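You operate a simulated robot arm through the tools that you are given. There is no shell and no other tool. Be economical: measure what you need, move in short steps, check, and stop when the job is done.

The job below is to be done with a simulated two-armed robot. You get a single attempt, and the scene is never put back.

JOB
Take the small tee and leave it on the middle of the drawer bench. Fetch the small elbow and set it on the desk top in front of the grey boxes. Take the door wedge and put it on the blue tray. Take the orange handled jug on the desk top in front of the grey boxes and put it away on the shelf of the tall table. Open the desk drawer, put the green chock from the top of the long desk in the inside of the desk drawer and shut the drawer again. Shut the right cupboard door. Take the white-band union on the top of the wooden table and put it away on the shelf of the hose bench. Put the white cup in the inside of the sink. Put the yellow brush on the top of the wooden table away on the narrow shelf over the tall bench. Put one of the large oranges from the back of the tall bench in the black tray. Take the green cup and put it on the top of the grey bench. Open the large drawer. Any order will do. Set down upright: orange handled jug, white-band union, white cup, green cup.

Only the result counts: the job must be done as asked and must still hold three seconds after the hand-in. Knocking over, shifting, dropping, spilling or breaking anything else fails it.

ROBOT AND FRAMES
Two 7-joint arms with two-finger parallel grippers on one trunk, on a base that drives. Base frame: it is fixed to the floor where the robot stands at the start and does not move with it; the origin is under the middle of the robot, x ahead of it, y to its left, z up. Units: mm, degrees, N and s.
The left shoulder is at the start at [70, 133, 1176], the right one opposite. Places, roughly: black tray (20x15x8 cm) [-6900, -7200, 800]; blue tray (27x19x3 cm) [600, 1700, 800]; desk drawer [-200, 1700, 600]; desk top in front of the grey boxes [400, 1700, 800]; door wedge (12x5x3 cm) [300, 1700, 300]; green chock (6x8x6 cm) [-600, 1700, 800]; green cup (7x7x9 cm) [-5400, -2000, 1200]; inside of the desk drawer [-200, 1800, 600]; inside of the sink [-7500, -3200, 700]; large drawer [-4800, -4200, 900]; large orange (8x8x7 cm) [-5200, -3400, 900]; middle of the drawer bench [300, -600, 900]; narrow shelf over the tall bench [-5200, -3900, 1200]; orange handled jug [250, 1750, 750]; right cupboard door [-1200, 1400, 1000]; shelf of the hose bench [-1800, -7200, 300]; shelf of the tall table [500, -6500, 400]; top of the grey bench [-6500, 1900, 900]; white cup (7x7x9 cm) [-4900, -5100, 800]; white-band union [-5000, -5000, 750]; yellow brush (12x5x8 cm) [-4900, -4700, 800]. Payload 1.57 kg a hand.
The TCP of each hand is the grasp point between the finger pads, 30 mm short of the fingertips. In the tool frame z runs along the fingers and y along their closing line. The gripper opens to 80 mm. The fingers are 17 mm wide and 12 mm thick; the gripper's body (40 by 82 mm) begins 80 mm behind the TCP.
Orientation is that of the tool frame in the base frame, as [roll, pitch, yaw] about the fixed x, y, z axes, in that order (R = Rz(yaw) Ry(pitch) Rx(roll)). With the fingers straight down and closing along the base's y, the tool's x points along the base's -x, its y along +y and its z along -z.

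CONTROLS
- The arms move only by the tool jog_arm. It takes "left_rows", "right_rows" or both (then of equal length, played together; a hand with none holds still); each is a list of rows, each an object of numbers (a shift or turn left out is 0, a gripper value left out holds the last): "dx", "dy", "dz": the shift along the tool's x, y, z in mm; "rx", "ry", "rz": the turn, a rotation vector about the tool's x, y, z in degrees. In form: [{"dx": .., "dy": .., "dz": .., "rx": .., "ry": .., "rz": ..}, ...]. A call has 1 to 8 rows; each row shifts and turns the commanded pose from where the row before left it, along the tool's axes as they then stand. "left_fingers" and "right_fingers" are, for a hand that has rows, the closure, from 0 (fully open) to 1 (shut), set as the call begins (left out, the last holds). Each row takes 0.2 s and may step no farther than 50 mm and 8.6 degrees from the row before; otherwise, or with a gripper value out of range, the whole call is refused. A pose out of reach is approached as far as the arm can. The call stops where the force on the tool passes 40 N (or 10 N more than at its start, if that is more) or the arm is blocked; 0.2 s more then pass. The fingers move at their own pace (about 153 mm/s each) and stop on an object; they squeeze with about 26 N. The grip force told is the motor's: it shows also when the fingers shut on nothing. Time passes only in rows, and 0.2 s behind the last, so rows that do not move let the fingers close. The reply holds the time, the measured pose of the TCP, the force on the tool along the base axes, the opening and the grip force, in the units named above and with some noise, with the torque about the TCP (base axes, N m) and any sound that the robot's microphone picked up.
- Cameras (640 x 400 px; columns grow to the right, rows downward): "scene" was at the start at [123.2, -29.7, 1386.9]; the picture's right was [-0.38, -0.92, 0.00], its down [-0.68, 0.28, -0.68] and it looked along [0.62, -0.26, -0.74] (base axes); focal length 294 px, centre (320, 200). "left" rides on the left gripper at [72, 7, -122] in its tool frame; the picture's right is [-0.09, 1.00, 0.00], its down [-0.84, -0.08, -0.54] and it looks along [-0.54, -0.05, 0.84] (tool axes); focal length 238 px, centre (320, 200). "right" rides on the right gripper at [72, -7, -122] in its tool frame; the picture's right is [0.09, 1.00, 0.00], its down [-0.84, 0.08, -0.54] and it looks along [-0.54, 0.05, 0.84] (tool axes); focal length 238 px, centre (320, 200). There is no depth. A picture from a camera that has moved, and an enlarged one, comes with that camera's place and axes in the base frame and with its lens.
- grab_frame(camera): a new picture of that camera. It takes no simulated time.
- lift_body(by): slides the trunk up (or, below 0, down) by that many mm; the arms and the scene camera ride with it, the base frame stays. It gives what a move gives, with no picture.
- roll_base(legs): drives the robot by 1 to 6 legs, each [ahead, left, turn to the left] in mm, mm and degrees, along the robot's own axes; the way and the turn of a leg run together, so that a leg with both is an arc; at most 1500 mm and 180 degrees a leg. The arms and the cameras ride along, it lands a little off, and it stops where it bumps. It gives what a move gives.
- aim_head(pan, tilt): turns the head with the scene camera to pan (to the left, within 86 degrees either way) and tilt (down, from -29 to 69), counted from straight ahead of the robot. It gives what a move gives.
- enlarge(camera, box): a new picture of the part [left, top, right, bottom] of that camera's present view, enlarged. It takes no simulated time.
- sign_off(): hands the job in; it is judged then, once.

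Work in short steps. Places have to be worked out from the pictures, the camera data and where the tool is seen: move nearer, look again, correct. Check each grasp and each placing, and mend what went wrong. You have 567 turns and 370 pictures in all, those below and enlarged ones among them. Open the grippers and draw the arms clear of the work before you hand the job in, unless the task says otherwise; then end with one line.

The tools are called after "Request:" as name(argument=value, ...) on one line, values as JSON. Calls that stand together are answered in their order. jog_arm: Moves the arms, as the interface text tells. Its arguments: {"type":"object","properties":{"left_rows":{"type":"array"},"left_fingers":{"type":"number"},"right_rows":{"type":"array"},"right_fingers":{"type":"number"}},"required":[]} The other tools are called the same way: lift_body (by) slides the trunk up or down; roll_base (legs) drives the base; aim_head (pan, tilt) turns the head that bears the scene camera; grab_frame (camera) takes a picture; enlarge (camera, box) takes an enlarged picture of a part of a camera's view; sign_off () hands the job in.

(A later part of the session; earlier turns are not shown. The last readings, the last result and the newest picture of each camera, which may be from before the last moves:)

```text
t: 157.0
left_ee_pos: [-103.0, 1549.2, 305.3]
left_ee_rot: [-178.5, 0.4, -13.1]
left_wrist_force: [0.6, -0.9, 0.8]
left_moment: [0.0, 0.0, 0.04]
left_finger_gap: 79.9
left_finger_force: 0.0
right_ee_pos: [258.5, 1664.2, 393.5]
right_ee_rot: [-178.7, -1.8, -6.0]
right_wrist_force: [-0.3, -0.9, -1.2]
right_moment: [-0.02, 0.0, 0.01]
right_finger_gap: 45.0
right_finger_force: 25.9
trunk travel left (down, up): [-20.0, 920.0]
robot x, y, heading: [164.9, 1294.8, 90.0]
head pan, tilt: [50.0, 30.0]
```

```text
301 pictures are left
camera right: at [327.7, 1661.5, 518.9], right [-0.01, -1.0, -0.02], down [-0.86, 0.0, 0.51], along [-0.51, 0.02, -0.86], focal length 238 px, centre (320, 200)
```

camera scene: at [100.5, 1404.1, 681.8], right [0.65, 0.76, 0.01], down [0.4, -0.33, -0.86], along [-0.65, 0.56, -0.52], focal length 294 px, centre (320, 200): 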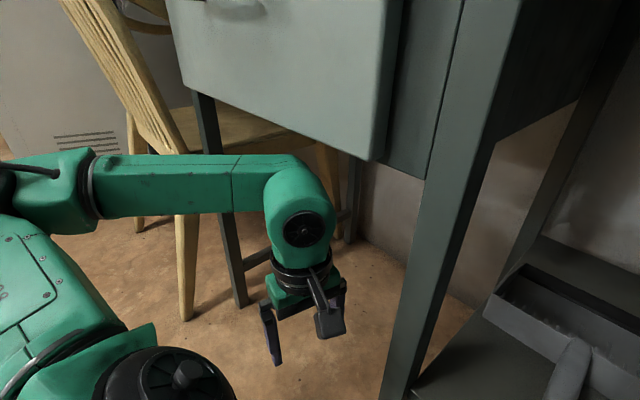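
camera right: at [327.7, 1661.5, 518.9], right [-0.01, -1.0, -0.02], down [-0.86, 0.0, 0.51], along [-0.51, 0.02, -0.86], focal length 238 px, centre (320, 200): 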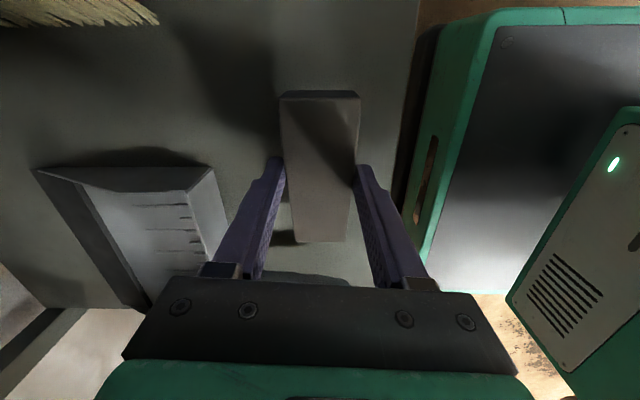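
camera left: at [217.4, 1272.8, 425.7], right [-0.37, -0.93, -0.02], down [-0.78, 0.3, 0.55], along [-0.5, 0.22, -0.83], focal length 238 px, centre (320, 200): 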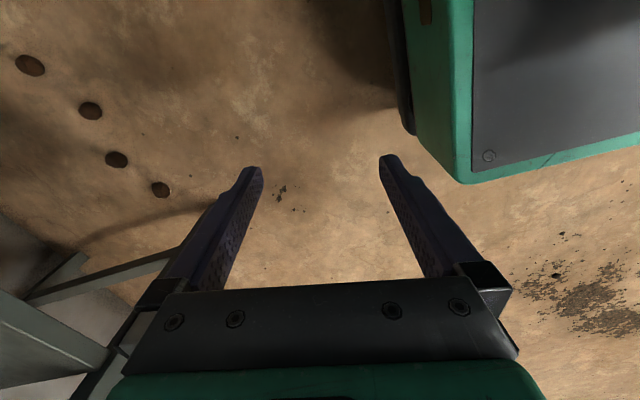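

Wedge held. I draw it back from under the desk, back the robot away and raise the trunk.

Request:
jog_arm(right_rows=[{"dx": 5, "dy": 40}, {"dx": 5, "dy": 40}])

Request:
roll_base(legs=[[-300, 0, 0]])

Request:
lift_body(by=630)

Request:
aim_head(pan=-25, tilt=35)

Request:
grab_frame(camera="scene")

```text
t: 157.6
left_ee_pos: [-104.5, 1548.6, 304.0]
left_ee_rot: [-178.5, 0.5, -13.0]
left_wrist_force: [0.3, 0.0, 0.3]
left_moment: [0.0, 0.0, -0.05]
left_finger_gap: 80.1
left_finger_force: 0.0
right_ee_pos: [263.1, 1582.8, 390.7]
right_ee_rot: [-179.0, -1.7, -6.1]
right_wrist_force: [-0.8, 0.3, -1.0]
right_moment: [0.02, 0.03, 0.01]
right_finger_gap: 45.0
right_finger_force: 26.1
trunk travel left (down, up): [-20.0, 920.0]
robot x, y, heading: [163.1, 1297.2, 89.6]
head pan, tilt: [50.0, 30.0]
```

```text
t: 159.7
left_ee_pos: [-105.6, 1246.3, 304.2]
left_ee_rot: [-178.8, 0.3, -12.8]
left_wrist_force: [0.7, -0.1, -0.1]
left_moment: [0.02, 0.01, -0.03]
left_finger_gap: 79.8
left_finger_force: 0.1
right_ee_pos: [261.0, 1283.2, 390.3]
right_ee_rot: [-179.2, -1.7, -5.8]
right_wrist_force: [0.7, -0.7, -1.1]
right_moment: [0.01, 0.03, 0.02]
right_finger_gap: 44.4
right_finger_force: 26.0
trunk travel left (down, up): [-20.0, 920.0]
robot x, y, heading: [166.0, 996.3, 90.1]
head pan, tilt: [50.0, 30.0]
```

```text
refused: 630 is not a number from -400 to 400
```

```text
t: 161.1
left_ee_pos: [-106.5, 1246.3, 304.2]
left_ee_rot: [-178.8, 0.2, -12.8]
left_wrist_force: [0.0, -0.1, 0.6]
left_moment: [0.03, 0.0, -0.01]
left_finger_gap: 80.1
left_finger_force: 0.1
right_ee_pos: [260.5, 1282.9, 390.2]
right_ee_rot: [-179.1, -1.8, -5.8]
right_wrist_force: [0.0, 0.4, -1.4]
right_moment: [0.03, 0.04, 0.02]
right_finger_gap: 44.7
right_finger_force: 26.1
trunk travel left (down, up): [-20.0, 920.0]
robot x, y, heading: [163.3, 993.2, 90.3]
head pan, tilt: [-25.0, 35.0]
```

```text
300 pictures are left
camera scene: at [201.6, 1126.0, 675.2], right [0.91, -0.42, 0.0], down [-0.24, -0.52, -0.82], along [0.35, 0.74, -0.57], focal length 294 px, centre (320, 200)
```

scene: 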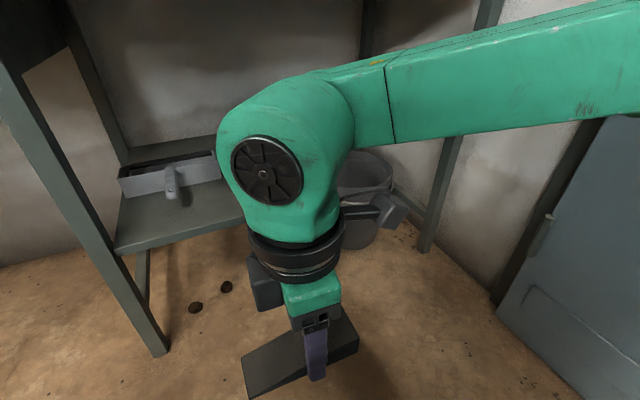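

I raise the trunk in two steps and go to the tray at heading 80°.

Request:
lift_body(by=400)

Request:
lift_body(by=230)

Request:
roll_base(legs=[[0, -130, 0], [150, 0, -10]])

Request:
grab_frame(camera="scene")

```text
t: 164.9
left_ee_pos: [-105.5, 1245.9, 703.1]
left_ee_rot: [-178.8, 0.3, -12.8]
left_wrist_force: [-0.1, -0.3, 0.6]
left_moment: [-0.02, -0.01, 0.0]
left_finger_gap: 80.1
left_finger_force: 0.0
right_ee_pos: [260.5, 1283.7, 791.1]
right_ee_rot: [-179.1, -1.7, -5.8]
right_wrist_force: [-0.5, -0.3, -1.7]
right_moment: [0.03, 0.03, 0.03]
right_finger_gap: 43.9
right_finger_force: 26.0
trunk travel left (down, up): [-420.0, 520.0]
robot x, y, heading: [165.2, 996.9, 90.0]
head pan, tilt: [-25.0, 35.0]
```

```text
t: 167.4
left_ee_pos: [-105.0, 1245.8, 934.7]
left_ee_rot: [-178.8, 0.3, -12.7]
left_wrist_force: [-0.4, -1.0, 0.8]
left_moment: [0.01, -0.03, 0.04]
left_finger_gap: 80.2
left_finger_force: 0.1
right_ee_pos: [261.4, 1282.4, 1020.8]
right_ee_rot: [-179.1, -1.8, -5.8]
right_wrist_force: [-0.6, 0.0, -1.8]
right_moment: [-0.01, 0.01, 0.01]
right_finger_gap: 43.7
right_finger_force: 25.8
trunk travel left (down, up): [-650.0, 290.0]
robot x, y, heading: [164.6, 994.8, 89.9]
head pan, tilt: [-25.0, 35.0]
```

```text
t: 169.7
left_ee_pos: [87.8, 1440.2, 933.6]
left_ee_rot: [-178.8, 0.3, -23.1]
left_wrist_force: [-0.3, 0.3, -0.3]
left_moment: [-0.01, 0.0, 0.0]
left_finger_gap: 80.0
left_finger_force: 0.1
right_ee_pos: [454.4, 1412.0, 1021.7]
right_ee_rot: [-179.1, -1.9, -15.9]
right_wrist_force: [-0.3, -0.5, -1.5]
right_moment: [0.0, 0.0, 0.03]
right_finger_gap: 43.5
right_finger_force: 25.8
trunk travel left (down, up): [-650.0, 290.0]
robot x, y, heading: [309.4, 1148.9, 79.8]
head pan, tilt: [-25.0, 35.0]
```

```text
299 pictures are left
camera scene: at [368.9, 1268.0, 1305.3], right [0.82, -0.58, 0.0], down [-0.33, -0.47, -0.82], along [0.47, 0.67, -0.57], focal length 294 px, centre (320, 200)
```

scene: 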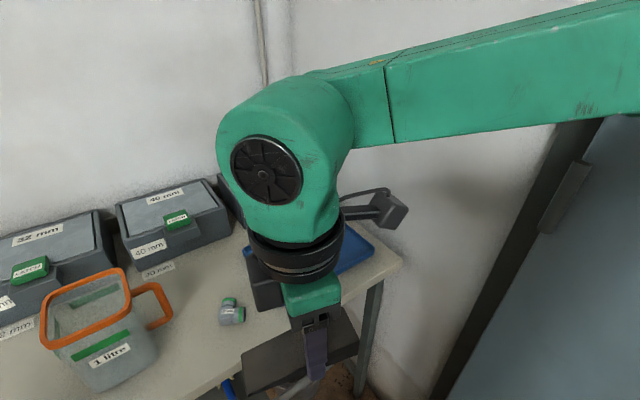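

I drive 80 mm further and carry the wedge over the tray centre (635, 1690).

Request:
roll_base(legs=[[80, 0, 0]])

Request:
jog_arm(right_rows=[{"dx": 17.7, "dy": -39}, {"dx": 17.7, "dy": -39}, {"dx": 17.7, "dy": -39}, {"dx": 17.7, "dy": -39}, {"dx": 17.7, "dy": -39}, {"dx": 17.7, "dy": -39}])

Request:
grab_frame(camera="right")

```text
t: 170.7
left_ee_pos: [102.2, 1519.9, 934.7]
left_ee_rot: [-178.8, 0.2, -22.9]
left_wrist_force: [-0.5, -0.2, -0.1]
left_moment: [-0.01, 0.0, -0.03]
left_finger_gap: 80.0
left_finger_force: 0.2
right_ee_pos: [468.5, 1489.7, 1021.4]
right_ee_rot: [-179.1, -1.8, -16.0]
right_wrist_force: [0.2, 0.0, -1.1]
right_moment: [0.02, 0.0, -0.01]
right_finger_gap: 43.6
right_finger_force: 25.9
trunk travel left (down, up): [-650.0, 290.0]
robot x, y, heading: [321.3, 1229.7, 79.8]
head pan, tilt: [-25.0, 35.0]
```

```text
t: 172.1
left_ee_pos: [103.0, 1520.2, 932.6]
left_ee_rot: [-179.0, 0.3, -22.9]
left_wrist_force: [0.6, 0.3, 0.2]
left_moment: [0.01, 0.05, 0.0]
left_finger_gap: 80.0
left_finger_force: 0.0
right_ee_pos: [634.3, 1689.2, 1026.2]
right_ee_rot: [-179.3, -1.8, -15.8]
right_wrist_force: [0.8, 0.7, -1.3]
right_moment: [-0.02, 0.01, 0.02]
right_finger_gap: 43.6
right_finger_force: 26.0
trunk travel left (down, up): [-650.0, 290.0]
robot x, y, heading: [330.2, 1225.4, 79.9]
head pan, tilt: [-25.0, 35.0]
```

```text
298 pictures are left
camera right: at [701.0, 1676.2, 1151.6], right [-0.18, -0.98, -0.01], down [-0.84, 0.15, 0.51], along [-0.5, 0.1, -0.86], focal length 238 px, centre (320, 200)
```

right: 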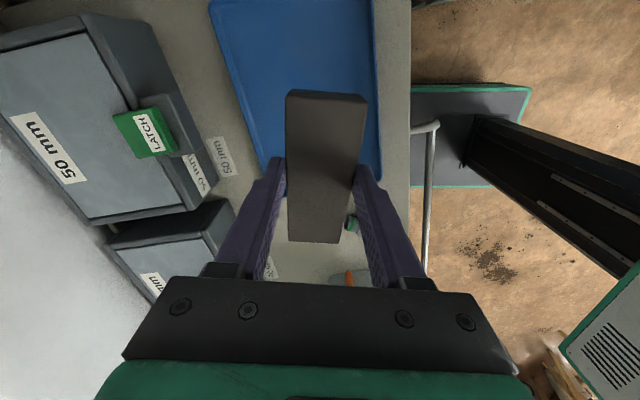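

The tray spans x≈545–760, y≈1611–1790. I centre a little and lower.

Request:
jog_arm(right_rows=[{"dx": 16, "dy": -14}, {"dz": 45}, {"dz": 45}, {"dz": 45}, {"dz": 45}])

Request:
grab_frame(camera="right")

```text
t: 173.3
left_ee_pos: [101.8, 1519.1, 934.3]
left_ee_rot: [-178.8, 0.3, -22.9]
left_wrist_force: [0.1, 0.3, 0.7]
left_moment: [-0.01, 0.02, -0.01]
left_finger_gap: 80.2
left_finger_force: 0.1
right_ee_pos: [664.0, 1699.6, 848.6]
right_ee_rot: [-179.1, -1.6, -15.9]
right_wrist_force: [-0.1, -1.0, -1.2]
right_moment: [0.01, 0.0, 0.02]
right_finger_gap: 43.7
right_finger_force: 26.2
trunk travel left (down, up): [-650.0, 290.0]
robot x, y, heading: [323.4, 1225.5, 80.0]
head pan, tilt: [-25.0, 35.0]
```

```text
297 pictures are left
camera right: at [730.4, 1684.4, 973.5], right [-0.18, -0.98, -0.01], down [-0.84, 0.15, 0.52], along [-0.5, 0.1, -0.86], focal length 238 px, centre (320, 200)
```

right: 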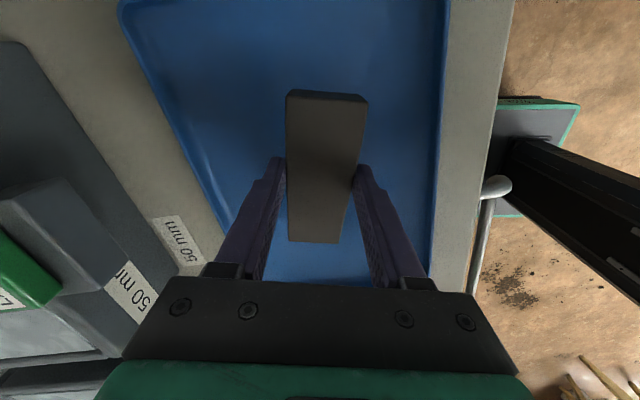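

Well centred over the tray. Lower gently until contact.

Request:
jog_arm(right_rows=[{"dz": 8}, {"dz": 6}, {"dz": 5}, {"dz": 4}])

Request:
jog_arm(right_rows=[{"dz": 3}, {"dz": 3}, {"dz": 3}])

```text
t: 174.3
left_ee_pos: [99.4, 1518.2, 935.4]
left_ee_rot: [-178.9, 0.3, -23.0]
left_wrist_force: [0.7, 0.3, 0.3]
left_moment: [0.0, 0.0, -0.02]
left_finger_gap: 80.1
left_finger_force: 0.1
right_ee_pos: [662.0, 1697.4, 825.4]
right_ee_rot: [-179.0, -1.8, -15.9]
right_wrist_force: [1.0, 1.7, 5.7]
right_moment: [-0.18, -0.39, 0.1]
right_finger_gap: 43.5
right_finger_force: 26.8
trunk travel left (down, up): [-650.0, 290.0]
robot x, y, heading: [324.6, 1230.5, 79.9]
head pan, tilt: [-25.0, 35.0]
```

```text
t: 175.0
left_ee_pos: [101.3, 1516.2, 934.0]
left_ee_rot: [-178.6, 0.4, -23.0]
left_wrist_force: [0.1, 0.4, 0.1]
left_moment: [0.03, -0.02, -0.02]
left_finger_gap: 80.2
left_finger_force: 0.1
right_ee_pos: [660.8, 1697.2, 825.0]
right_ee_rot: [-178.4, -1.7, -16.1]
right_wrist_force: [1.6, -9.2, 18.3]
right_moment: [-0.68, -0.01, 0.21]
right_finger_gap: 43.6
right_finger_force: 26.3
trunk travel left (down, up): [-650.0, 290.0]
robot x, y, heading: [326.7, 1222.7, 79.9]
head pan, tilt: [-25.0, 35.0]
stopped in row 3 (right hand): the force on the tool passed its limit (the readings are from after the stop); the commanded pose is now the measured one
```

On the tray floor; I release and rise.

Request:
jog_arm(right_fingers=0, right_rows=[{}, {}, {"dz": -20}, {"dz": -45}, {"dz": -45}, {"dz": -45}, {"dz": -45}])

Request:
grab_frame(camera="right")

```text
t: 176.6
left_ee_pos: [101.2, 1518.1, 935.0]
left_ee_rot: [-178.8, 0.3, -23.0]
left_wrist_force: [0.9, -0.8, -0.3]
left_moment: [0.0, -0.02, -0.01]
left_finger_gap: 79.7
left_finger_force: 0.1
right_ee_pos: [655.2, 1693.1, 1023.2]
right_ee_rot: [-178.6, -1.7, -15.9]
right_wrist_force: [0.3, 1.0, 0.2]
right_moment: [-0.05, 0.01, -0.02]
right_finger_gap: 79.8
right_finger_force: 0.1
trunk travel left (down, up): [-650.0, 290.0]
robot x, y, heading: [323.7, 1227.5, 80.1]
head pan, tilt: [-25.0, 35.0]
```

```text
296 pictures are left
camera right: at [721.9, 1677.2, 1148.8], right [-0.19, -0.98, -0.02], down [-0.84, 0.15, 0.52], along [-0.5, 0.11, -0.86], focal length 238 px, centre (320, 200)
```

right: 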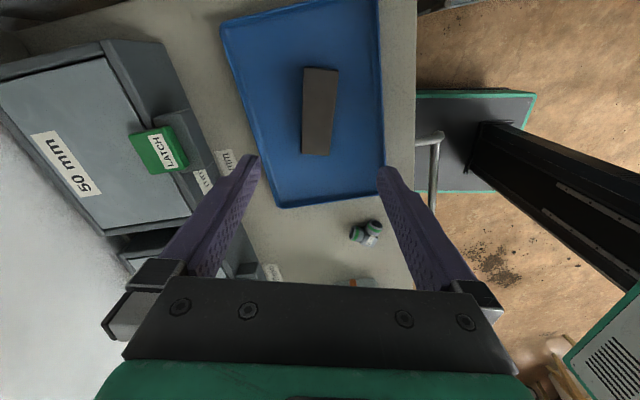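

Wedge lies in the tray. Next the drawer and chock: I draw the right hand in, back off, and drive left behind the chair's right side, turning the left hand back to its normal yaw.

Request:
jog_arm(right_rows=[{"dx": -10, "dy": 45}, {"dx": -10, "dy": 45}, {"dx": -10, "dy": 45}, {"dx": -10, "dy": 45}, {}, {}, {}, {}], left_rows=[{"rz": 8.5}, {"rz": 8.5}, {"rz": 8.5}, {"rz": 8.5}, {"rz": 8.5}, {"rz": 8.5}, {"rz": 8.5}, {"rz": 8.5}])

Request:
roll_base(legs=[[-230, 0, 0], [0, 0, 10], [0, 550, 0]])

Request:
aim_head(pan=10, tilt=35)

Request:
grab_frame(camera="scene")

```text
t: 178.4
left_ee_pos: [102.3, 1520.7, 933.6]
left_ee_rot: [-179.9, 1.3, -91.1]
left_wrist_force: [0.2, -1.2, 0.4]
left_moment: [0.0, -0.01, -0.03]
left_finger_gap: 80.1
left_finger_force: 0.0
right_ee_pos: [573.4, 1529.2, 1016.6]
right_ee_rot: [-178.6, -1.7, -16.0]
right_wrist_force: [-0.3, -0.5, 0.6]
right_moment: [0.0, 0.02, -0.01]
right_finger_gap: 80.0
right_finger_force: 0.1
trunk travel left (down, up): [-650.0, 290.0]
robot x, y, heading: [323.3, 1225.0, 80.0]
head pan, tilt: [-25.0, 35.0]
```

```text
t: 183.6
left_ee_pos: [-538.5, 1247.0, 934.6]
left_ee_rot: [-179.9, 1.3, -80.6]
left_wrist_force: [-0.2, -0.8, -0.3]
left_moment: [0.01, 0.01, -0.02]
left_finger_gap: 79.9
left_finger_force: 0.0
right_ee_pos: [-79.2, 1340.7, 1017.3]
right_ee_rot: [-178.6, -1.8, -5.7]
right_wrist_force: [0.2, 0.5, -0.4]
right_moment: [-0.01, 0.01, 0.03]
right_finger_gap: 80.1
right_finger_force: 0.2
trunk travel left (down, up): [-650.0, 290.0]
robot x, y, heading: [-267.3, 993.3, 90.3]
head pan, tilt: [-25.0, 35.0]
```

```text
t: 184.6
left_ee_pos: [-539.4, 1246.3, 933.3]
left_ee_rot: [-180.0, 1.2, -80.6]
left_wrist_force: [-0.9, 0.4, 0.2]
left_moment: [-0.01, 0.01, 0.01]
left_finger_gap: 80.0
left_finger_force: 0.0
right_ee_pos: [-79.2, 1342.6, 1015.5]
right_ee_rot: [-178.6, -1.7, -5.7]
right_wrist_force: [-0.5, -1.0, 0.9]
right_moment: [0.0, 0.0, -0.02]
right_finger_gap: 80.1
right_finger_force: 0.2
trunk travel left (down, up): [-650.0, 290.0]
robot x, y, heading: [-269.8, 991.8, 90.3]
head pan, tilt: [10.0, 35.0]
```

```text
295 pictures are left
camera scene: at [-283.8, 1134.2, 1305.2], right [0.98, 0.18, 0.0], down [0.1, -0.56, -0.82], along [-0.15, 0.81, -0.57], focal length 294 px, centre (320, 200)
```

scene: 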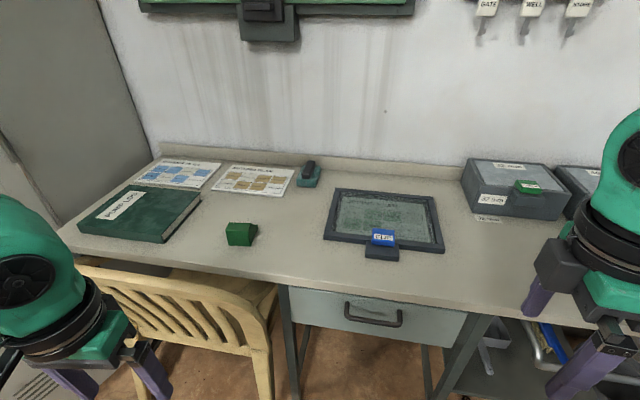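

Request:
enlarge(camera="scene", box=[200, 200, 420, 340])

```text
2.86 times, centred on (310, 270) of scene
camera zoom: at [-283.8, 1134.2, 1305.2], right [0.98, 0.18, 0.0], down [0.1, -0.56, -0.82], along [-0.15, 0.81, -0.57], focal length 840 px, centre (349, 0)
```

zoom: 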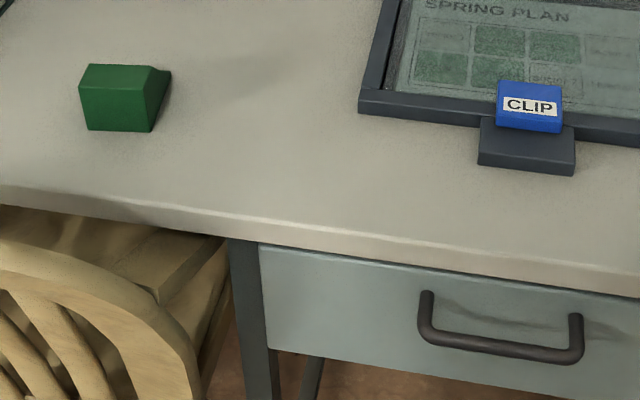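

The chock is a wedge block at ≈(-592, 1663). I raise the left hand slightly, drive forward 190 mm, and bring the hand over it.

Request:
jog_arm(left_rows=[{"dz": -40}, {"rz": 8.5}])

Request:
roll_base(legs=[[190, 0, 0]])

Request:
jog_arm(left_rows=[{"dx": -42, "dy": 8}, {"dx": -42, "dy": 8}, {"dx": -42, "dy": 8}])

Request:
grab_frame(camera="left")

```text
t: 185.2
left_ee_pos: [-538.9, 1247.4, 970.6]
left_ee_rot: [-180.0, 1.2, -89.0]
left_wrist_force: [-0.3, 0.0, 0.3]
left_moment: [0.05, -0.02, 0.01]
left_finger_gap: 80.2
left_finger_force: 0.0
right_ee_pos: [-79.8, 1340.2, 1016.8]
right_ee_rot: [-178.5, -1.7, -5.7]
right_wrist_force: [0.9, 0.7, 0.0]
right_moment: [0.01, -0.02, 0.0]
right_finger_gap: 79.8
right_finger_force: 0.0
trunk travel left (down, up): [-650.0, 290.0]
robot x, y, heading: [-270.9, 996.9, 90.2]
head pan, tilt: [10.0, 35.0]
```

```text
t: 186.8
left_ee_pos: [-537.9, 1443.0, 970.7]
left_ee_rot: [180.0, 1.2, -89.2]
left_wrist_force: [0.8, 0.7, 0.9]
left_moment: [0.01, 0.0, -0.03]
left_finger_gap: 79.8
left_finger_force: 0.1
right_ee_pos: [-78.4, 1535.1, 1017.3]
right_ee_rot: [-178.6, -1.7, -6.0]
right_wrist_force: [0.5, -0.6, 0.3]
right_moment: [-0.01, 0.01, -0.01]
right_finger_gap: 80.3
right_finger_force: 0.0
trunk travel left (down, up): [-650.0, 290.0]
robot x, y, heading: [-268.2, 1188.0, 90.1]
head pan, tilt: [10.0, 35.0]
```

```text
t: 187.6
left_ee_pos: [-563.1, 1570.1, 971.2]
left_ee_rot: [180.0, 1.1, -89.3]
left_wrist_force: [0.7, 0.4, -0.3]
left_moment: [-0.02, 0.0, -0.01]
left_finger_gap: 80.1
left_finger_force: 0.0
right_ee_pos: [-77.3, 1537.2, 1017.0]
right_ee_rot: [-178.7, -1.5, -5.9]
right_wrist_force: [0.2, -0.4, 0.0]
right_moment: [-0.02, 0.01, -0.02]
right_finger_gap: 79.8
right_finger_force: 0.0
trunk travel left (down, up): [-650.0, 290.0]
robot x, y, heading: [-269.1, 1192.7, 89.7]
head pan, tilt: [10.0, 35.0]
```

```text
293 pictures are left
camera left: at [-568.4, 1496.5, 1092.0], right [-1.0, 0.08, 0.0], down [0.07, 0.83, 0.56], along [0.04, 0.56, -0.83], focal length 238 px, centre (320, 200)
```

left: 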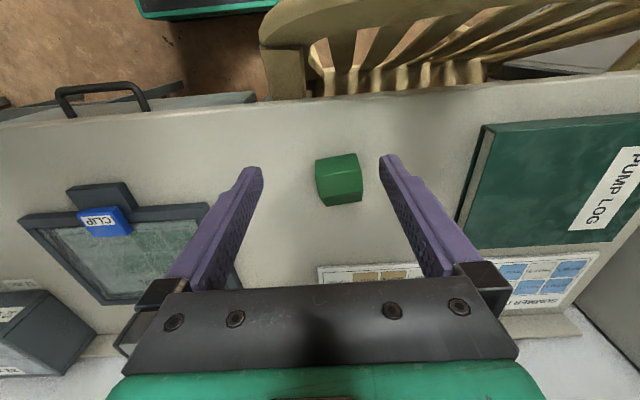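

Chock at (-583, 1656), turned ~9°. I align over it.

Request:
jog_arm(left_rows=[{"dx": -43, "dy": 10}, {"dx": -43, "dy": 10}, {"rz": -8.5}, {"dz": 45}, {"dz": 35}])

Request:
grab_frame(camera="left")

```text
t: 188.8
left_ee_pos: [-584.2, 1657.9, 895.2]
left_ee_rot: [-179.9, 1.3, -80.8]
left_wrist_force: [0.8, -0.4, -0.7]
left_moment: [-0.01, 0.02, 0.02]
left_finger_gap: 80.2
left_finger_force: 0.0
right_ee_pos: [-77.7, 1536.5, 1015.4]
right_ee_rot: [-178.6, -1.7, -5.8]
right_wrist_force: [-0.6, -0.6, 0.3]
right_moment: [0.02, -0.01, 0.01]
right_finger_gap: 80.2
right_finger_force: 0.1
trunk travel left (down, up): [-650.0, 290.0]
robot x, y, heading: [-267.0, 1189.3, 90.0]
head pan, tilt: [10.0, 35.0]
```

```text
292 pictures are left
camera left: at [-578.5, 1582.0, 1015.9], right [-1.0, -0.07, 0.0], down [-0.06, 0.83, 0.56], along [-0.04, 0.56, -0.83], focal length 238 px, centre (320, 200)
```

left: 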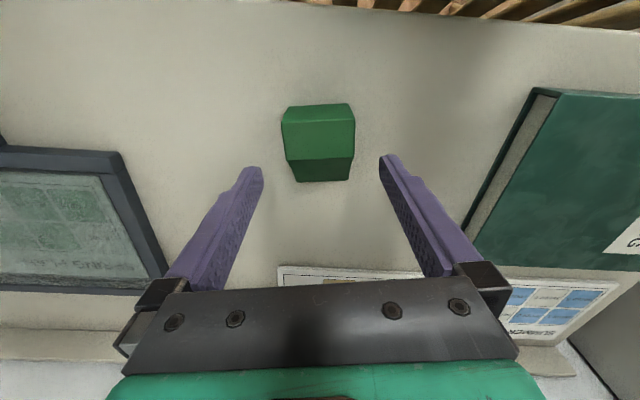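

Well centred. Lower 73 mm, close, lift.

Request:
jog_arm(left_rows=[{"dz": 40}, {"dz": 33}])

Request:
jog_arm(left_fingers=1, left_rows=[{}, {}, {}, {"dz": -20}, {"dz": -45}, {"dz": -45}, {"dz": -40}])

Request:
grab_frame(camera="left")

```text
t: 189.4
left_ee_pos: [-585.7, 1658.9, 822.2]
left_ee_rot: [-179.9, 1.2, -80.8]
left_wrist_force: [0.1, 1.2, -1.4]
left_moment: [0.0, -0.04, -0.02]
left_finger_gap: 80.0
left_finger_force: 0.0
right_ee_pos: [-78.9, 1536.0, 1016.5]
right_ee_rot: [-178.6, -1.7, -6.0]
right_wrist_force: [0.1, -0.1, -0.2]
right_moment: [-0.02, 0.0, -0.01]
right_finger_gap: 79.9
right_finger_force: 0.0
trunk travel left (down, up): [-650.0, 290.0]
robot x, y, heading: [-265.7, 1193.2, 90.1]
head pan, tilt: [10.0, 35.0]
```

```text
t: 191.0
left_ee_pos: [-584.7, 1654.4, 975.7]
left_ee_rot: [-179.8, 1.2, -80.8]
left_wrist_force: [0.5, 0.2, -2.3]
left_moment: [-0.01, -0.05, 0.01]
left_finger_gap: 58.0
left_finger_force: 26.1
right_ee_pos: [-77.6, 1535.4, 1015.2]
right_ee_rot: [-178.6, -1.6, -6.0]
right_wrist_force: [-0.3, -0.1, 0.1]
right_moment: [0.01, -0.01, 0.01]
right_finger_gap: 80.0
right_finger_force: 0.1
trunk travel left (down, up): [-650.0, 290.0]
robot x, y, heading: [-268.0, 1190.1, 90.0]
head pan, tilt: [10.0, 35.0]
```

```text
291 pictures are left
camera left: at [-578.9, 1580.6, 1095.8], right [-1.0, -0.07, 0.0], down [-0.06, 0.83, 0.56], along [-0.04, 0.56, -0.83], focal length 238 px, centre (320, 200)
```

left: 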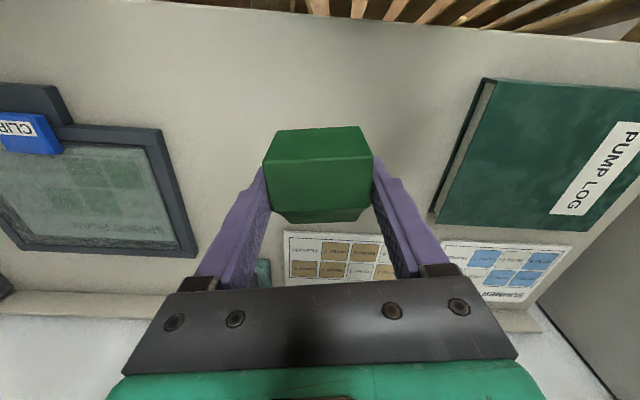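

Chock held. I draw the left hand in, move the robot to about (-400, 1000), and tilt the right hand forward to grip the drawer handle at ≈(-240, 1536, 705).

Request:
jog_arm(left_rows=[{"dx": 40}, {"dx": 40}, {"dx": 40}, {"dx": 10}, {}, {}, {}])

Request:
roll_base(legs=[[-200, 0, 0], [0, 125, 0]])

Request:
jog_arm(right_rows=[{"rx": 8.5}, {"rx": 8.5}, {"rx": 8.5}, {"rx": 8.5}, {"rx": 8.5}, {"rx": 8.5}, {"rx": 8.5}])

Request:
lift_body(by=-200)

Request:
grab_frame(camera="right")

```text
t: 192.6
left_ee_pos: [-563.4, 1529.0, 969.6]
left_ee_rot: [-179.9, 1.1, -80.8]
left_wrist_force: [-0.5, -0.2, -2.7]
left_moment: [-0.01, 0.0, 0.0]
left_finger_gap: 58.1
left_finger_force: 26.2
right_ee_pos: [-77.9, 1536.0, 1017.3]
right_ee_rot: [-178.6, -1.7, -6.0]
right_wrist_force: [0.0, 0.1, 0.5]
right_moment: [-0.03, 0.0, 0.02]
right_finger_gap: 79.9
right_finger_force: 0.2
trunk travel left (down, up): [-650.0, 290.0]
robot x, y, heading: [-268.0, 1189.0, 90.0]
head pan, tilt: [10.0, 35.0]
```

```text
t: 195.1
left_ee_pos: [-689.1, 1335.1, 970.3]
left_ee_rot: [-179.9, 1.2, -81.1]
left_wrist_force: [-0.4, -0.7, -2.2]
left_moment: [-0.03, 0.0, -0.02]
left_finger_gap: 58.1
left_finger_force: 25.8
right_ee_pos: [-205.0, 1340.5, 1016.7]
right_ee_rot: [-178.6, -1.6, -6.4]
right_wrist_force: [-0.9, -0.6, 0.2]
right_moment: [0.01, 0.03, 0.02]
right_finger_gap: 80.0
right_finger_force: 0.0
trunk travel left (down, up): [-650.0, 290.0]
robot x, y, heading: [-395.6, 994.9, 89.7]
head pan, tilt: [10.0, 35.0]
```

```text
t: 196.7
left_ee_pos: [-690.8, 1334.9, 971.5]
left_ee_rot: [-179.9, 1.3, -81.1]
left_wrist_force: [0.5, 0.1, -2.7]
left_moment: [-0.03, 0.02, -0.01]
left_finger_gap: 58.0
left_finger_force: 25.7
right_ee_pos: [-204.5, 1337.8, 1017.4]
right_ee_rot: [-141.7, -1.7, -6.2]
right_wrist_force: [-0.6, 0.0, -0.5]
right_moment: [0.02, 0.03, -0.02]
right_finger_gap: 79.9
right_finger_force: 0.0
right hand out of reach, approached as far as the arm can: row 5, 6, 7
trunk travel left (down, up): [-650.0, 290.0]
robot x, y, heading: [-397.3, 996.0, 89.8]
head pan, tilt: [10.0, 35.0]
```

```text
t: 198.8
left_ee_pos: [-691.2, 1333.1, 770.6]
left_ee_rot: [-179.8, 1.2, -81.1]
left_wrist_force: [-0.1, -1.1, -2.8]
left_moment: [-0.01, -0.02, 0.02]
left_finger_gap: 58.2
left_finger_force: 26.2
right_ee_pos: [-203.9, 1338.8, 816.8]
right_ee_rot: [-141.8, -1.7, -6.2]
right_wrist_force: [-0.2, -0.5, 0.0]
right_moment: [0.03, -0.02, 0.0]
right_finger_gap: 80.2
right_finger_force: 0.1
trunk travel left (down, up): [-450.0, 490.0]
robot x, y, heading: [-398.4, 998.2, 89.7]
head pan, tilt: [10.0, 35.0]
```

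```text
290 pictures are left
camera right: at [-143.4, 1261.8, 919.5], right [0.03, -0.79, -0.61], down [-0.89, -0.3, 0.35], along [-0.46, 0.53, -0.71], focal length 238 px, centre (320, 200)
```

right: 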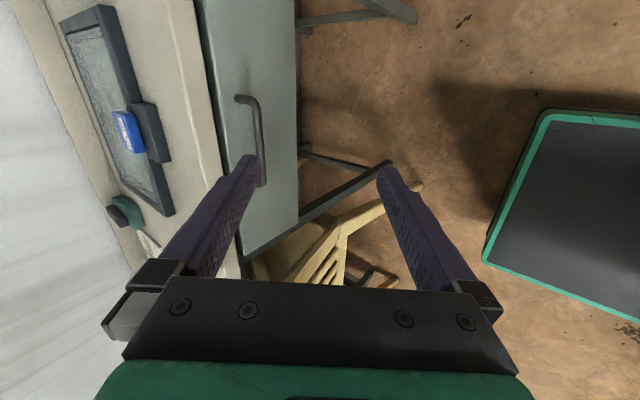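

The handle bar is at x≈-294…-178, y≈1539, z≈705. Tilt is limited to ~38°, which suits gripping the bar from above-front. I narrow the gripper to ~28 mm and approach.

Request:
jog_arm(right_fingers=0.62, right_rows=[{"dx": -11.9, "dy": -21.2, "dz": 31.9}, {"dx": -11.9, "dy": -21.2, "dz": 31.9}, {"dx": -11.9, "dy": -21.2, "dz": 31.9}, {"dx": -11.9, "dy": -21.2, "dz": 31.9}])

Request:
grab_frame(camera="right")

```text
t: 199.8
left_ee_pos: [-689.3, 1335.0, 770.7]
left_ee_rot: [-179.9, 1.0, -81.0]
left_wrist_force: [0.2, -0.2, -2.9]
left_moment: [-0.04, -0.01, 0.0]
left_finger_gap: 58.0
left_finger_force: 26.1
right_ee_pos: [-236.6, 1489.8, 764.0]
right_ee_rot: [-141.8, -1.5, -6.1]
right_wrist_force: [0.0, -0.2, 0.6]
right_moment: [-0.02, 0.0, -0.01]
right_finger_gap: 30.4
right_finger_force: 0.1
trunk travel left (down, up): [-450.0, 490.0]
robot x, y, heading: [-396.7, 994.5, 89.8]
head pan, tilt: [10.0, 35.0]
```

```text
289 pictures are left
camera right: at [-175.1, 1412.4, 867.0], right [0.02, -0.79, -0.61], down [-0.89, -0.3, 0.35], along [-0.46, 0.53, -0.71], focal length 238 px, centre (320, 200)
```

right: 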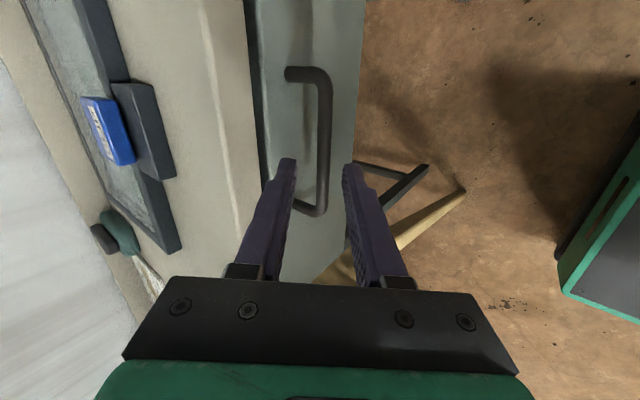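

The bar lines up with the finger gap. I advance 40 mm along the fingers with a 4 mm correction and look again.

Request:
jog_arm(right_rows=[{"dy": 4, "dz": 20}, {"dz": 20}])

Request:
grab_frame(camera="right")

Request:
aim_head(pan=-25, tilt=30)

Request:
grab_frame(camera="scene")

```text
t: 200.4
left_ee_pos: [-691.0, 1334.3, 770.9]
left_ee_rot: [-179.9, 1.2, -81.1]
left_wrist_force: [-0.3, 0.4, -1.2]
left_moment: [-0.01, 0.02, -0.01]
left_finger_gap: 58.0
left_finger_force: 26.0
right_ee_pos: [-232.4, 1509.8, 729.1]
right_ee_rot: [-141.9, -1.6, -6.2]
right_wrist_force: [0.4, 0.2, 0.2]
right_moment: [0.01, 0.0, 0.01]
right_finger_gap: 30.6
right_finger_force: 0.0
trunk travel left (down, up): [-450.0, 490.0]
robot x, y, heading: [-400.7, 995.2, 89.4]
head pan, tilt: [10.0, 35.0]
```

```text
288 pictures are left
camera right: at [-171.4, 1432.0, 832.4], right [0.02, -0.79, -0.61], down [-0.89, -0.3, 0.35], along [-0.47, 0.53, -0.71], focal length 238 px, centre (320, 200)
```

right: 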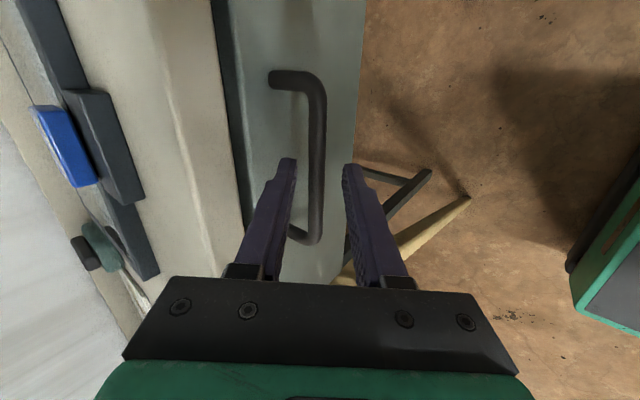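

```text
t: 201.4
left_ee_pos: [-690.1, 1335.2, 771.3]
left_ee_rot: [-179.8, 1.1, -81.1]
left_wrist_force: [-0.2, 0.3, -2.6]
left_moment: [-0.03, 0.0, 0.02]
left_finger_gap: 58.1
left_finger_force: 26.0
right_ee_pos: [-233.3, 1508.8, 730.3]
right_ee_rot: [-141.7, -1.7, -6.2]
right_wrist_force: [-0.6, 0.2, 0.1]
right_moment: [0.0, 0.03, -0.01]
right_finger_gap: 30.6
right_finger_force: 0.0
trunk travel left (down, up): [-450.0, 490.0]
robot x, y, heading: [-394.4, 1000.7, 89.8]
head pan, tilt: [-25.0, 30.0]
```

```text
287 pictures are left
camera scene: at [-358.6, 1129.0, 1112.9], right [0.9, -0.43, 0.0], down [-0.21, -0.45, -0.87], along [0.37, 0.78, -0.5], focal length 294 px, centre (320, 200)
```

scene: 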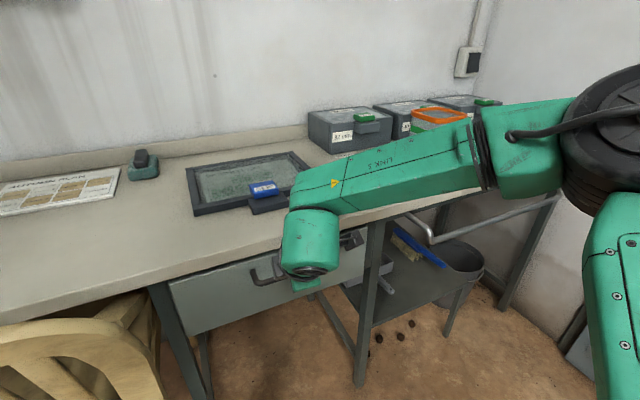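

By triangulation the bar (y≈1517, z≈724) is already between the finger pads. I close on it.

Request:
jog_arm(right_fingers=1, right_rows=[{}, {}, {}])

Request:
grab_frame(camera="right")

```text
t: 202.2
left_ee_pos: [-691.4, 1333.2, 770.8]
left_ee_rot: [-179.8, 1.3, -81.1]
left_wrist_force: [0.4, -0.5, -2.0]
left_moment: [-0.01, -0.01, -0.02]
left_finger_gap: 57.7
left_finger_force: 26.2
right_ee_pos: [-231.2, 1508.5, 731.4]
right_ee_rot: [-141.6, -1.7, -6.2]
right_wrist_force: [2.4, 3.0, 13.9]
right_moment: [0.29, -0.48, 0.43]
right_finger_gap: 12.2
right_finger_force: 29.4
trunk travel left (down, up): [-450.0, 490.0]
robot x, y, heading: [-397.4, 997.7, 89.7]
head pan, tilt: [-25.0, 30.0]
```

```text
286 pictures are left
camera right: at [-171.3, 1430.9, 834.3], right [0.03, -0.79, -0.62], down [-0.89, -0.3, 0.35], along [-0.46, 0.54, -0.7], focal length 238 px, centre (320, 200)
```

right: 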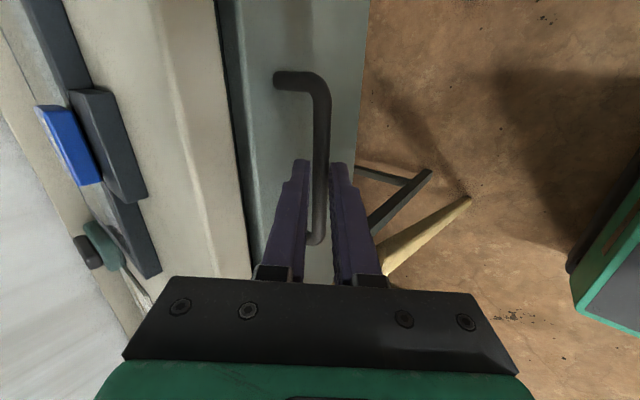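

Bar gripped (12 mm). I pull the drawer by backing the base 230 mm.

Request:
roll_base(legs=[[-230, 0, 0]])

Request:
grab_frame(camera="scene")

```text
t: 204.0
left_ee_pos: [-690.2, 1101.3, 772.5]
left_ee_rot: [-180.0, 1.3, -81.0]
left_wrist_force: [0.6, 0.4, -2.6]
left_moment: [-0.03, 0.01, 0.0]
left_finger_gap: 58.2
left_finger_force: 25.8
right_ee_pos: [-231.0, 1277.7, 730.8]
right_ee_rot: [-141.5, -1.6, -6.2]
right_wrist_force: [15.1, 0.3, 19.3]
right_moment: [0.43, -1.22, -0.46]
right_finger_gap: 12.2
right_finger_force: 29.1
trunk travel left (down, up): [-450.0, 490.0]
robot x, y, heading: [-398.3, 765.8, 89.8]
head pan, tilt: [-25.0, 30.0]
```

```text
285 pictures are left
camera scene: at [-357.9, 895.5, 1113.4], right [0.91, -0.43, 0.0], down [-0.21, -0.45, -0.87], along [0.37, 0.79, -0.5], focal length 294 px, centre (320, 200)
```

scene: 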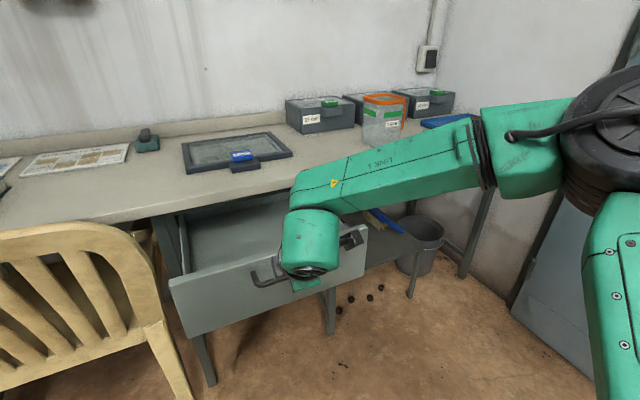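

Drawer is open ~230 mm. I loosen the grip to 30 mm and withdraw the right hand up and back.

Request:
jog_arm(right_fingers=0.62, right_rows=[{}, {}, {"dz": -20}, {"dz": -40}, {"dz": -45}, {"dz": -45}])

Request:
jog_arm(right_rows=[{"rx": -8}, {"rx": -8}, {"rx": -8}, {"rx": -8}, {"rx": -6}, {"dy": 40}, {"dz": -40}, {"dz": -40}])

Request:
grab_frame(camera="scene")

```text
t: 205.4
left_ee_pos: [-692.6, 1103.9, 770.4]
left_ee_rot: [-179.7, 1.3, -81.1]
left_wrist_force: [0.0, -0.3, -2.6]
left_moment: [0.0, -0.03, -0.01]
left_finger_gap: 58.0
left_finger_force: 25.4
right_ee_pos: [-244.9, 1185.2, 844.5]
right_ee_rot: [-141.8, -1.6, -6.2]
right_wrist_force: [0.2, -0.1, -0.6]
right_moment: [0.01, 0.0, 0.0]
right_finger_gap: 30.1
right_finger_force: 0.0
trunk travel left (down, up): [-450.0, 490.0]
robot x, y, heading: [-397.2, 766.5, 89.7]
head pan, tilt: [-25.0, 30.0]
```

```text
t: 207.2
left_ee_pos: [-690.8, 1104.4, 770.3]
left_ee_rot: [-179.7, 1.2, -81.0]
left_wrist_force: [0.0, 0.6, -2.3]
left_moment: [-0.02, -0.02, -0.03]
left_finger_gap: 58.1
left_finger_force: 25.9
right_ee_pos: [-257.8, 1146.4, 927.1]
right_ee_rot: [-179.7, -1.7, -6.2]
right_wrist_force: [0.4, -0.6, 0.2]
right_moment: [-0.01, 0.02, -0.02]
right_finger_gap: 30.4
right_finger_force: 0.1
trunk travel left (down, up): [-450.0, 490.0]
robot x, y, heading: [-397.7, 767.4, 89.9]
head pan, tilt: [-25.0, 30.0]
```

```text
284 pictures are left
camera scene: at [-359.5, 898.1, 1113.0], right [0.91, -0.43, 0.0], down [-0.21, -0.45, -0.87], along [0.37, 0.78, -0.5], focal length 294 px, centre (320, 200)
```

scene: 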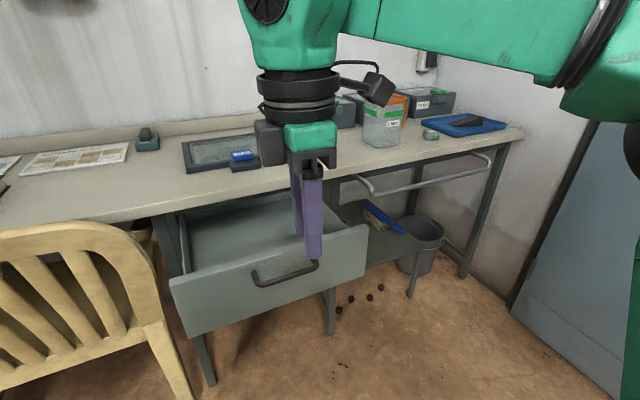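

I raise the trunk 150, move right and forward so the left hand with the chock comes over the open drawer.

Request:
lift_body(by=150)

Request:
roll_base(legs=[[0, -357, 0], [270, 0, 0]])

Request:
jog_arm(left_rows=[{"dx": -30, "dy": -35}, {"dx": -30, "dy": -35}, {"dx": -10, "dy": -30}])

Request:
grab_frame(camera="left")

Request:
aim_head(pan=15, tilt=55)

Request:
grab_frame(camera="scene")

```text
t: 208.9
left_ee_pos: [-692.2, 1103.9, 919.1]
left_ee_rot: [-179.8, 1.2, -80.9]
left_wrist_force: [0.8, -0.2, -2.0]
left_moment: [-0.02, 0.03, 0.02]
left_finger_gap: 57.6
left_finger_force: 26.0
right_ee_pos: [-258.5, 1147.2, 1078.7]
right_ee_rot: [-179.7, -1.7, -6.2]
right_wrist_force: [0.1, 1.0, 1.1]
right_moment: [0.03, -0.01, 0.02]
right_finger_gap: 30.4
right_finger_force: 0.0
trunk travel left (down, up): [-600.0, 340.0]
robot x, y, heading: [-394.8, 767.5, 89.8]
head pan, tilt: [-25.0, 30.0]
```

```text
t: 212.7
left_ee_pos: [-340.4, 1371.8, 922.2]
left_ee_rot: [-179.7, 1.2, -80.9]
left_wrist_force: [-0.4, 0.3, -2.4]
left_moment: [0.01, -0.01, 0.04]
left_finger_gap: 57.6
left_finger_force: 26.6
right_ee_pos: [94.4, 1414.9, 1076.5]
right_ee_rot: [-179.7, -1.7, -6.2]
right_wrist_force: [-0.9, -0.1, -0.8]
right_moment: [0.04, 0.0, 0.03]
right_finger_gap: 30.5
right_finger_force: 0.0
trunk travel left (down, up): [-600.0, 340.0]
robot x, y, heading: [-46.7, 1034.8, 89.6]
head pan, tilt: [-25.0, 30.0]
```

```text
t: 213.5
left_ee_pos: [-251.8, 1457.9, 922.0]
left_ee_rot: [-180.0, 1.3, -80.9]
left_wrist_force: [0.5, -0.1, -2.4]
left_moment: [-0.03, 0.02, 0.0]
left_finger_gap: 57.7
left_finger_force: 26.0
right_ee_pos: [95.7, 1416.8, 1076.5]
right_ee_rot: [-179.7, -1.7, -6.1]
right_wrist_force: [0.0, -0.3, 0.5]
right_moment: [0.0, 0.03, 0.03]
right_finger_gap: 30.1
right_finger_force: 0.1
trunk travel left (down, up): [-600.0, 340.0]
robot x, y, heading: [-48.1, 1032.4, 89.9]
head pan, tilt: [-25.0, 30.0]
```

```text
283 pictures are left
camera left: at [-245.4, 1383.2, 1043.3], right [-1.0, -0.07, 0.0], down [-0.05, 0.83, 0.56], along [-0.04, 0.56, -0.83], focal length 238 px, centre (320, 200)
```

left: 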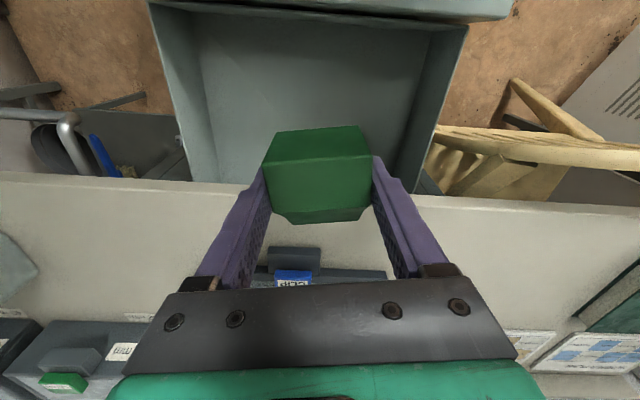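

```text
t: 214.6
left_ee_pos: [-253.5, 1458.0, 922.2]
left_ee_rot: [-179.9, 1.3, -80.9]
left_wrist_force: [0.6, -0.4, -1.2]
left_moment: [0.0, -0.03, 0.0]
left_finger_gap: 57.8
left_finger_force: 25.8
right_ee_pos: [94.5, 1415.8, 1076.8]
right_ee_rot: [-179.7, -1.7, -6.1]
right_wrist_force: [-0.1, 0.3, -0.5]
right_moment: [-0.01, -0.01, -0.02]
right_finger_gap: 30.3
right_finger_force: 0.1
trunk travel left (down, up): [-600.0, 340.0]
robot x, y, heading: [-43.9, 1033.6, 89.9]
head pan, tilt: [15.0, 55.0]
```

```text
282 pictures are left
camera scene: at [-63.8, 1154.8, 1226.9], right [0.97, 0.26, 0.0], down [0.21, -0.79, -0.57], along [-0.15, 0.55, -0.82], focal length 294 px, centre (320, 200)
```

scene: 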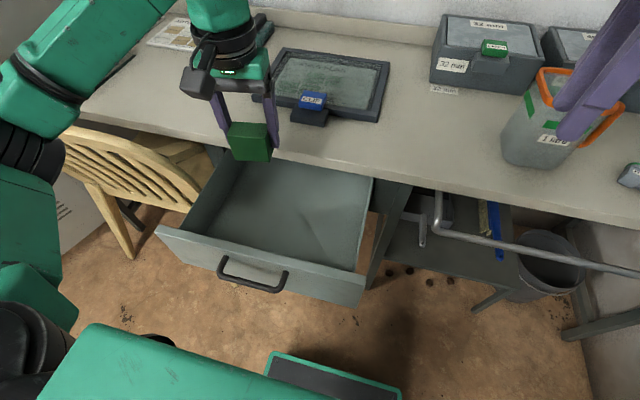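

The drawer interior is free. I shift back 22 mm to centre and lower the chock in.

Request:
jog_arm(left_rows=[{"dx": 22, "dy": -4}, {"dz": 48}, {"dz": 48}, {"dz": 48}, {"dz": 40}, {"dz": 30}])

Request:
grab_frame(camera="left")

Request:
grab_frame(camera="scene")

```text
t: 216.0
left_ee_pos: [-244.4, 1439.6, 711.1]
left_ee_rot: [-179.8, 1.1, -80.8]
left_wrist_force: [0.1, 0.3, -2.1]
left_moment: [0.01, -0.03, 0.02]
left_finger_gap: 57.6
left_finger_force: 25.9
right_ee_pos: [93.6, 1416.8, 1076.4]
right_ee_rot: [-179.8, -1.7, -6.1]
right_wrist_force: [-0.5, -0.1, 0.0]
right_moment: [0.01, 0.02, 0.01]
right_finger_gap: 30.5
right_finger_force: 0.0
trunk travel left (down, up): [-600.0, 340.0]
robot x, y, heading: [-49.8, 1031.7, 89.9]
head pan, tilt: [15.0, 55.0]
```

```text
281 pictures are left
camera left: at [-238.2, 1365.7, 831.6], right [-1.0, -0.07, 0.0], down [-0.06, 0.83, 0.56], along [-0.04, 0.56, -0.83], focal length 238 px, centre (320, 200)
```

left: 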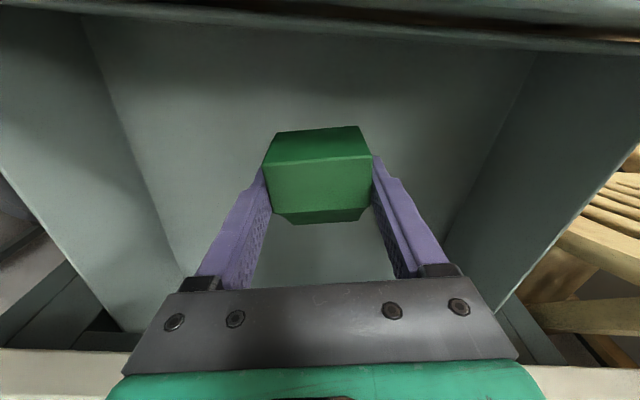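

```text
280 pictures are left
camera scene: at [-64.0, 1154.9, 1226.9], right [0.97, 0.26, 0.0], down [0.21, -0.79, -0.57], along [-0.15, 0.55, -0.82], focal length 294 px, centre (320, 200)
```

scene: 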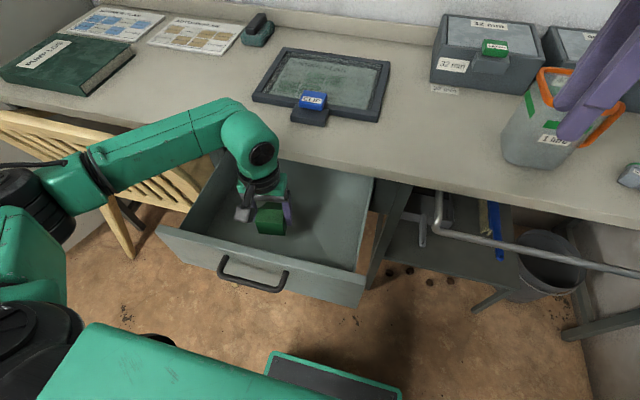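

Request:
jog_arm(left_rows=[{"dz": 12}, {"dz": 10}, {"dz": 8}, {"dz": 5}])

Request:
jog_arm(left_rows=[{"dz": 5}, {"dz": 5}, {"dz": 4}])

```text
t: 217.0
left_ee_pos: [-244.5, 1441.9, 672.8]
left_ee_rot: [-179.8, 1.2, -81.0]
left_wrist_force: [-0.6, -0.7, -1.4]
left_moment: [-0.04, 0.0, 0.0]
left_finger_gap: 57.8
left_finger_force: 26.1
right_ee_pos: [94.0, 1416.0, 1076.8]
right_ee_rot: [-179.7, -1.6, -6.2]
right_wrist_force: [0.0, 0.0, -0.9]
right_moment: [0.02, 0.03, 0.0]
right_finger_gap: 30.3
right_finger_force: 0.2
trunk travel left (down, up): [-600.0, 340.0]
robot x, y, heading: [-47.5, 1036.4, 90.1]
head pan, tilt: [15.0, 55.0]
```

```text
t: 217.8
left_ee_pos: [-244.0, 1441.3, 657.8]
left_ee_rot: [-179.8, 1.2, -80.9]
left_wrist_force: [1.0, 1.0, -2.2]
left_moment: [-0.01, 0.04, 0.01]
left_finger_gap: 57.8
left_finger_force: 25.9
right_ee_pos: [95.3, 1415.5, 1077.6]
right_ee_rot: [-179.7, -1.6, -6.1]
right_wrist_force: [0.1, -0.1, 0.0]
right_moment: [0.02, -0.01, 0.01]
right_finger_gap: 30.6
right_finger_force: 0.1
trunk travel left (down, up): [-600.0, 340.0]
robot x, y, heading: [-40.9, 1033.9, 89.7]
head pan, tilt: [15.0, 55.0]
```

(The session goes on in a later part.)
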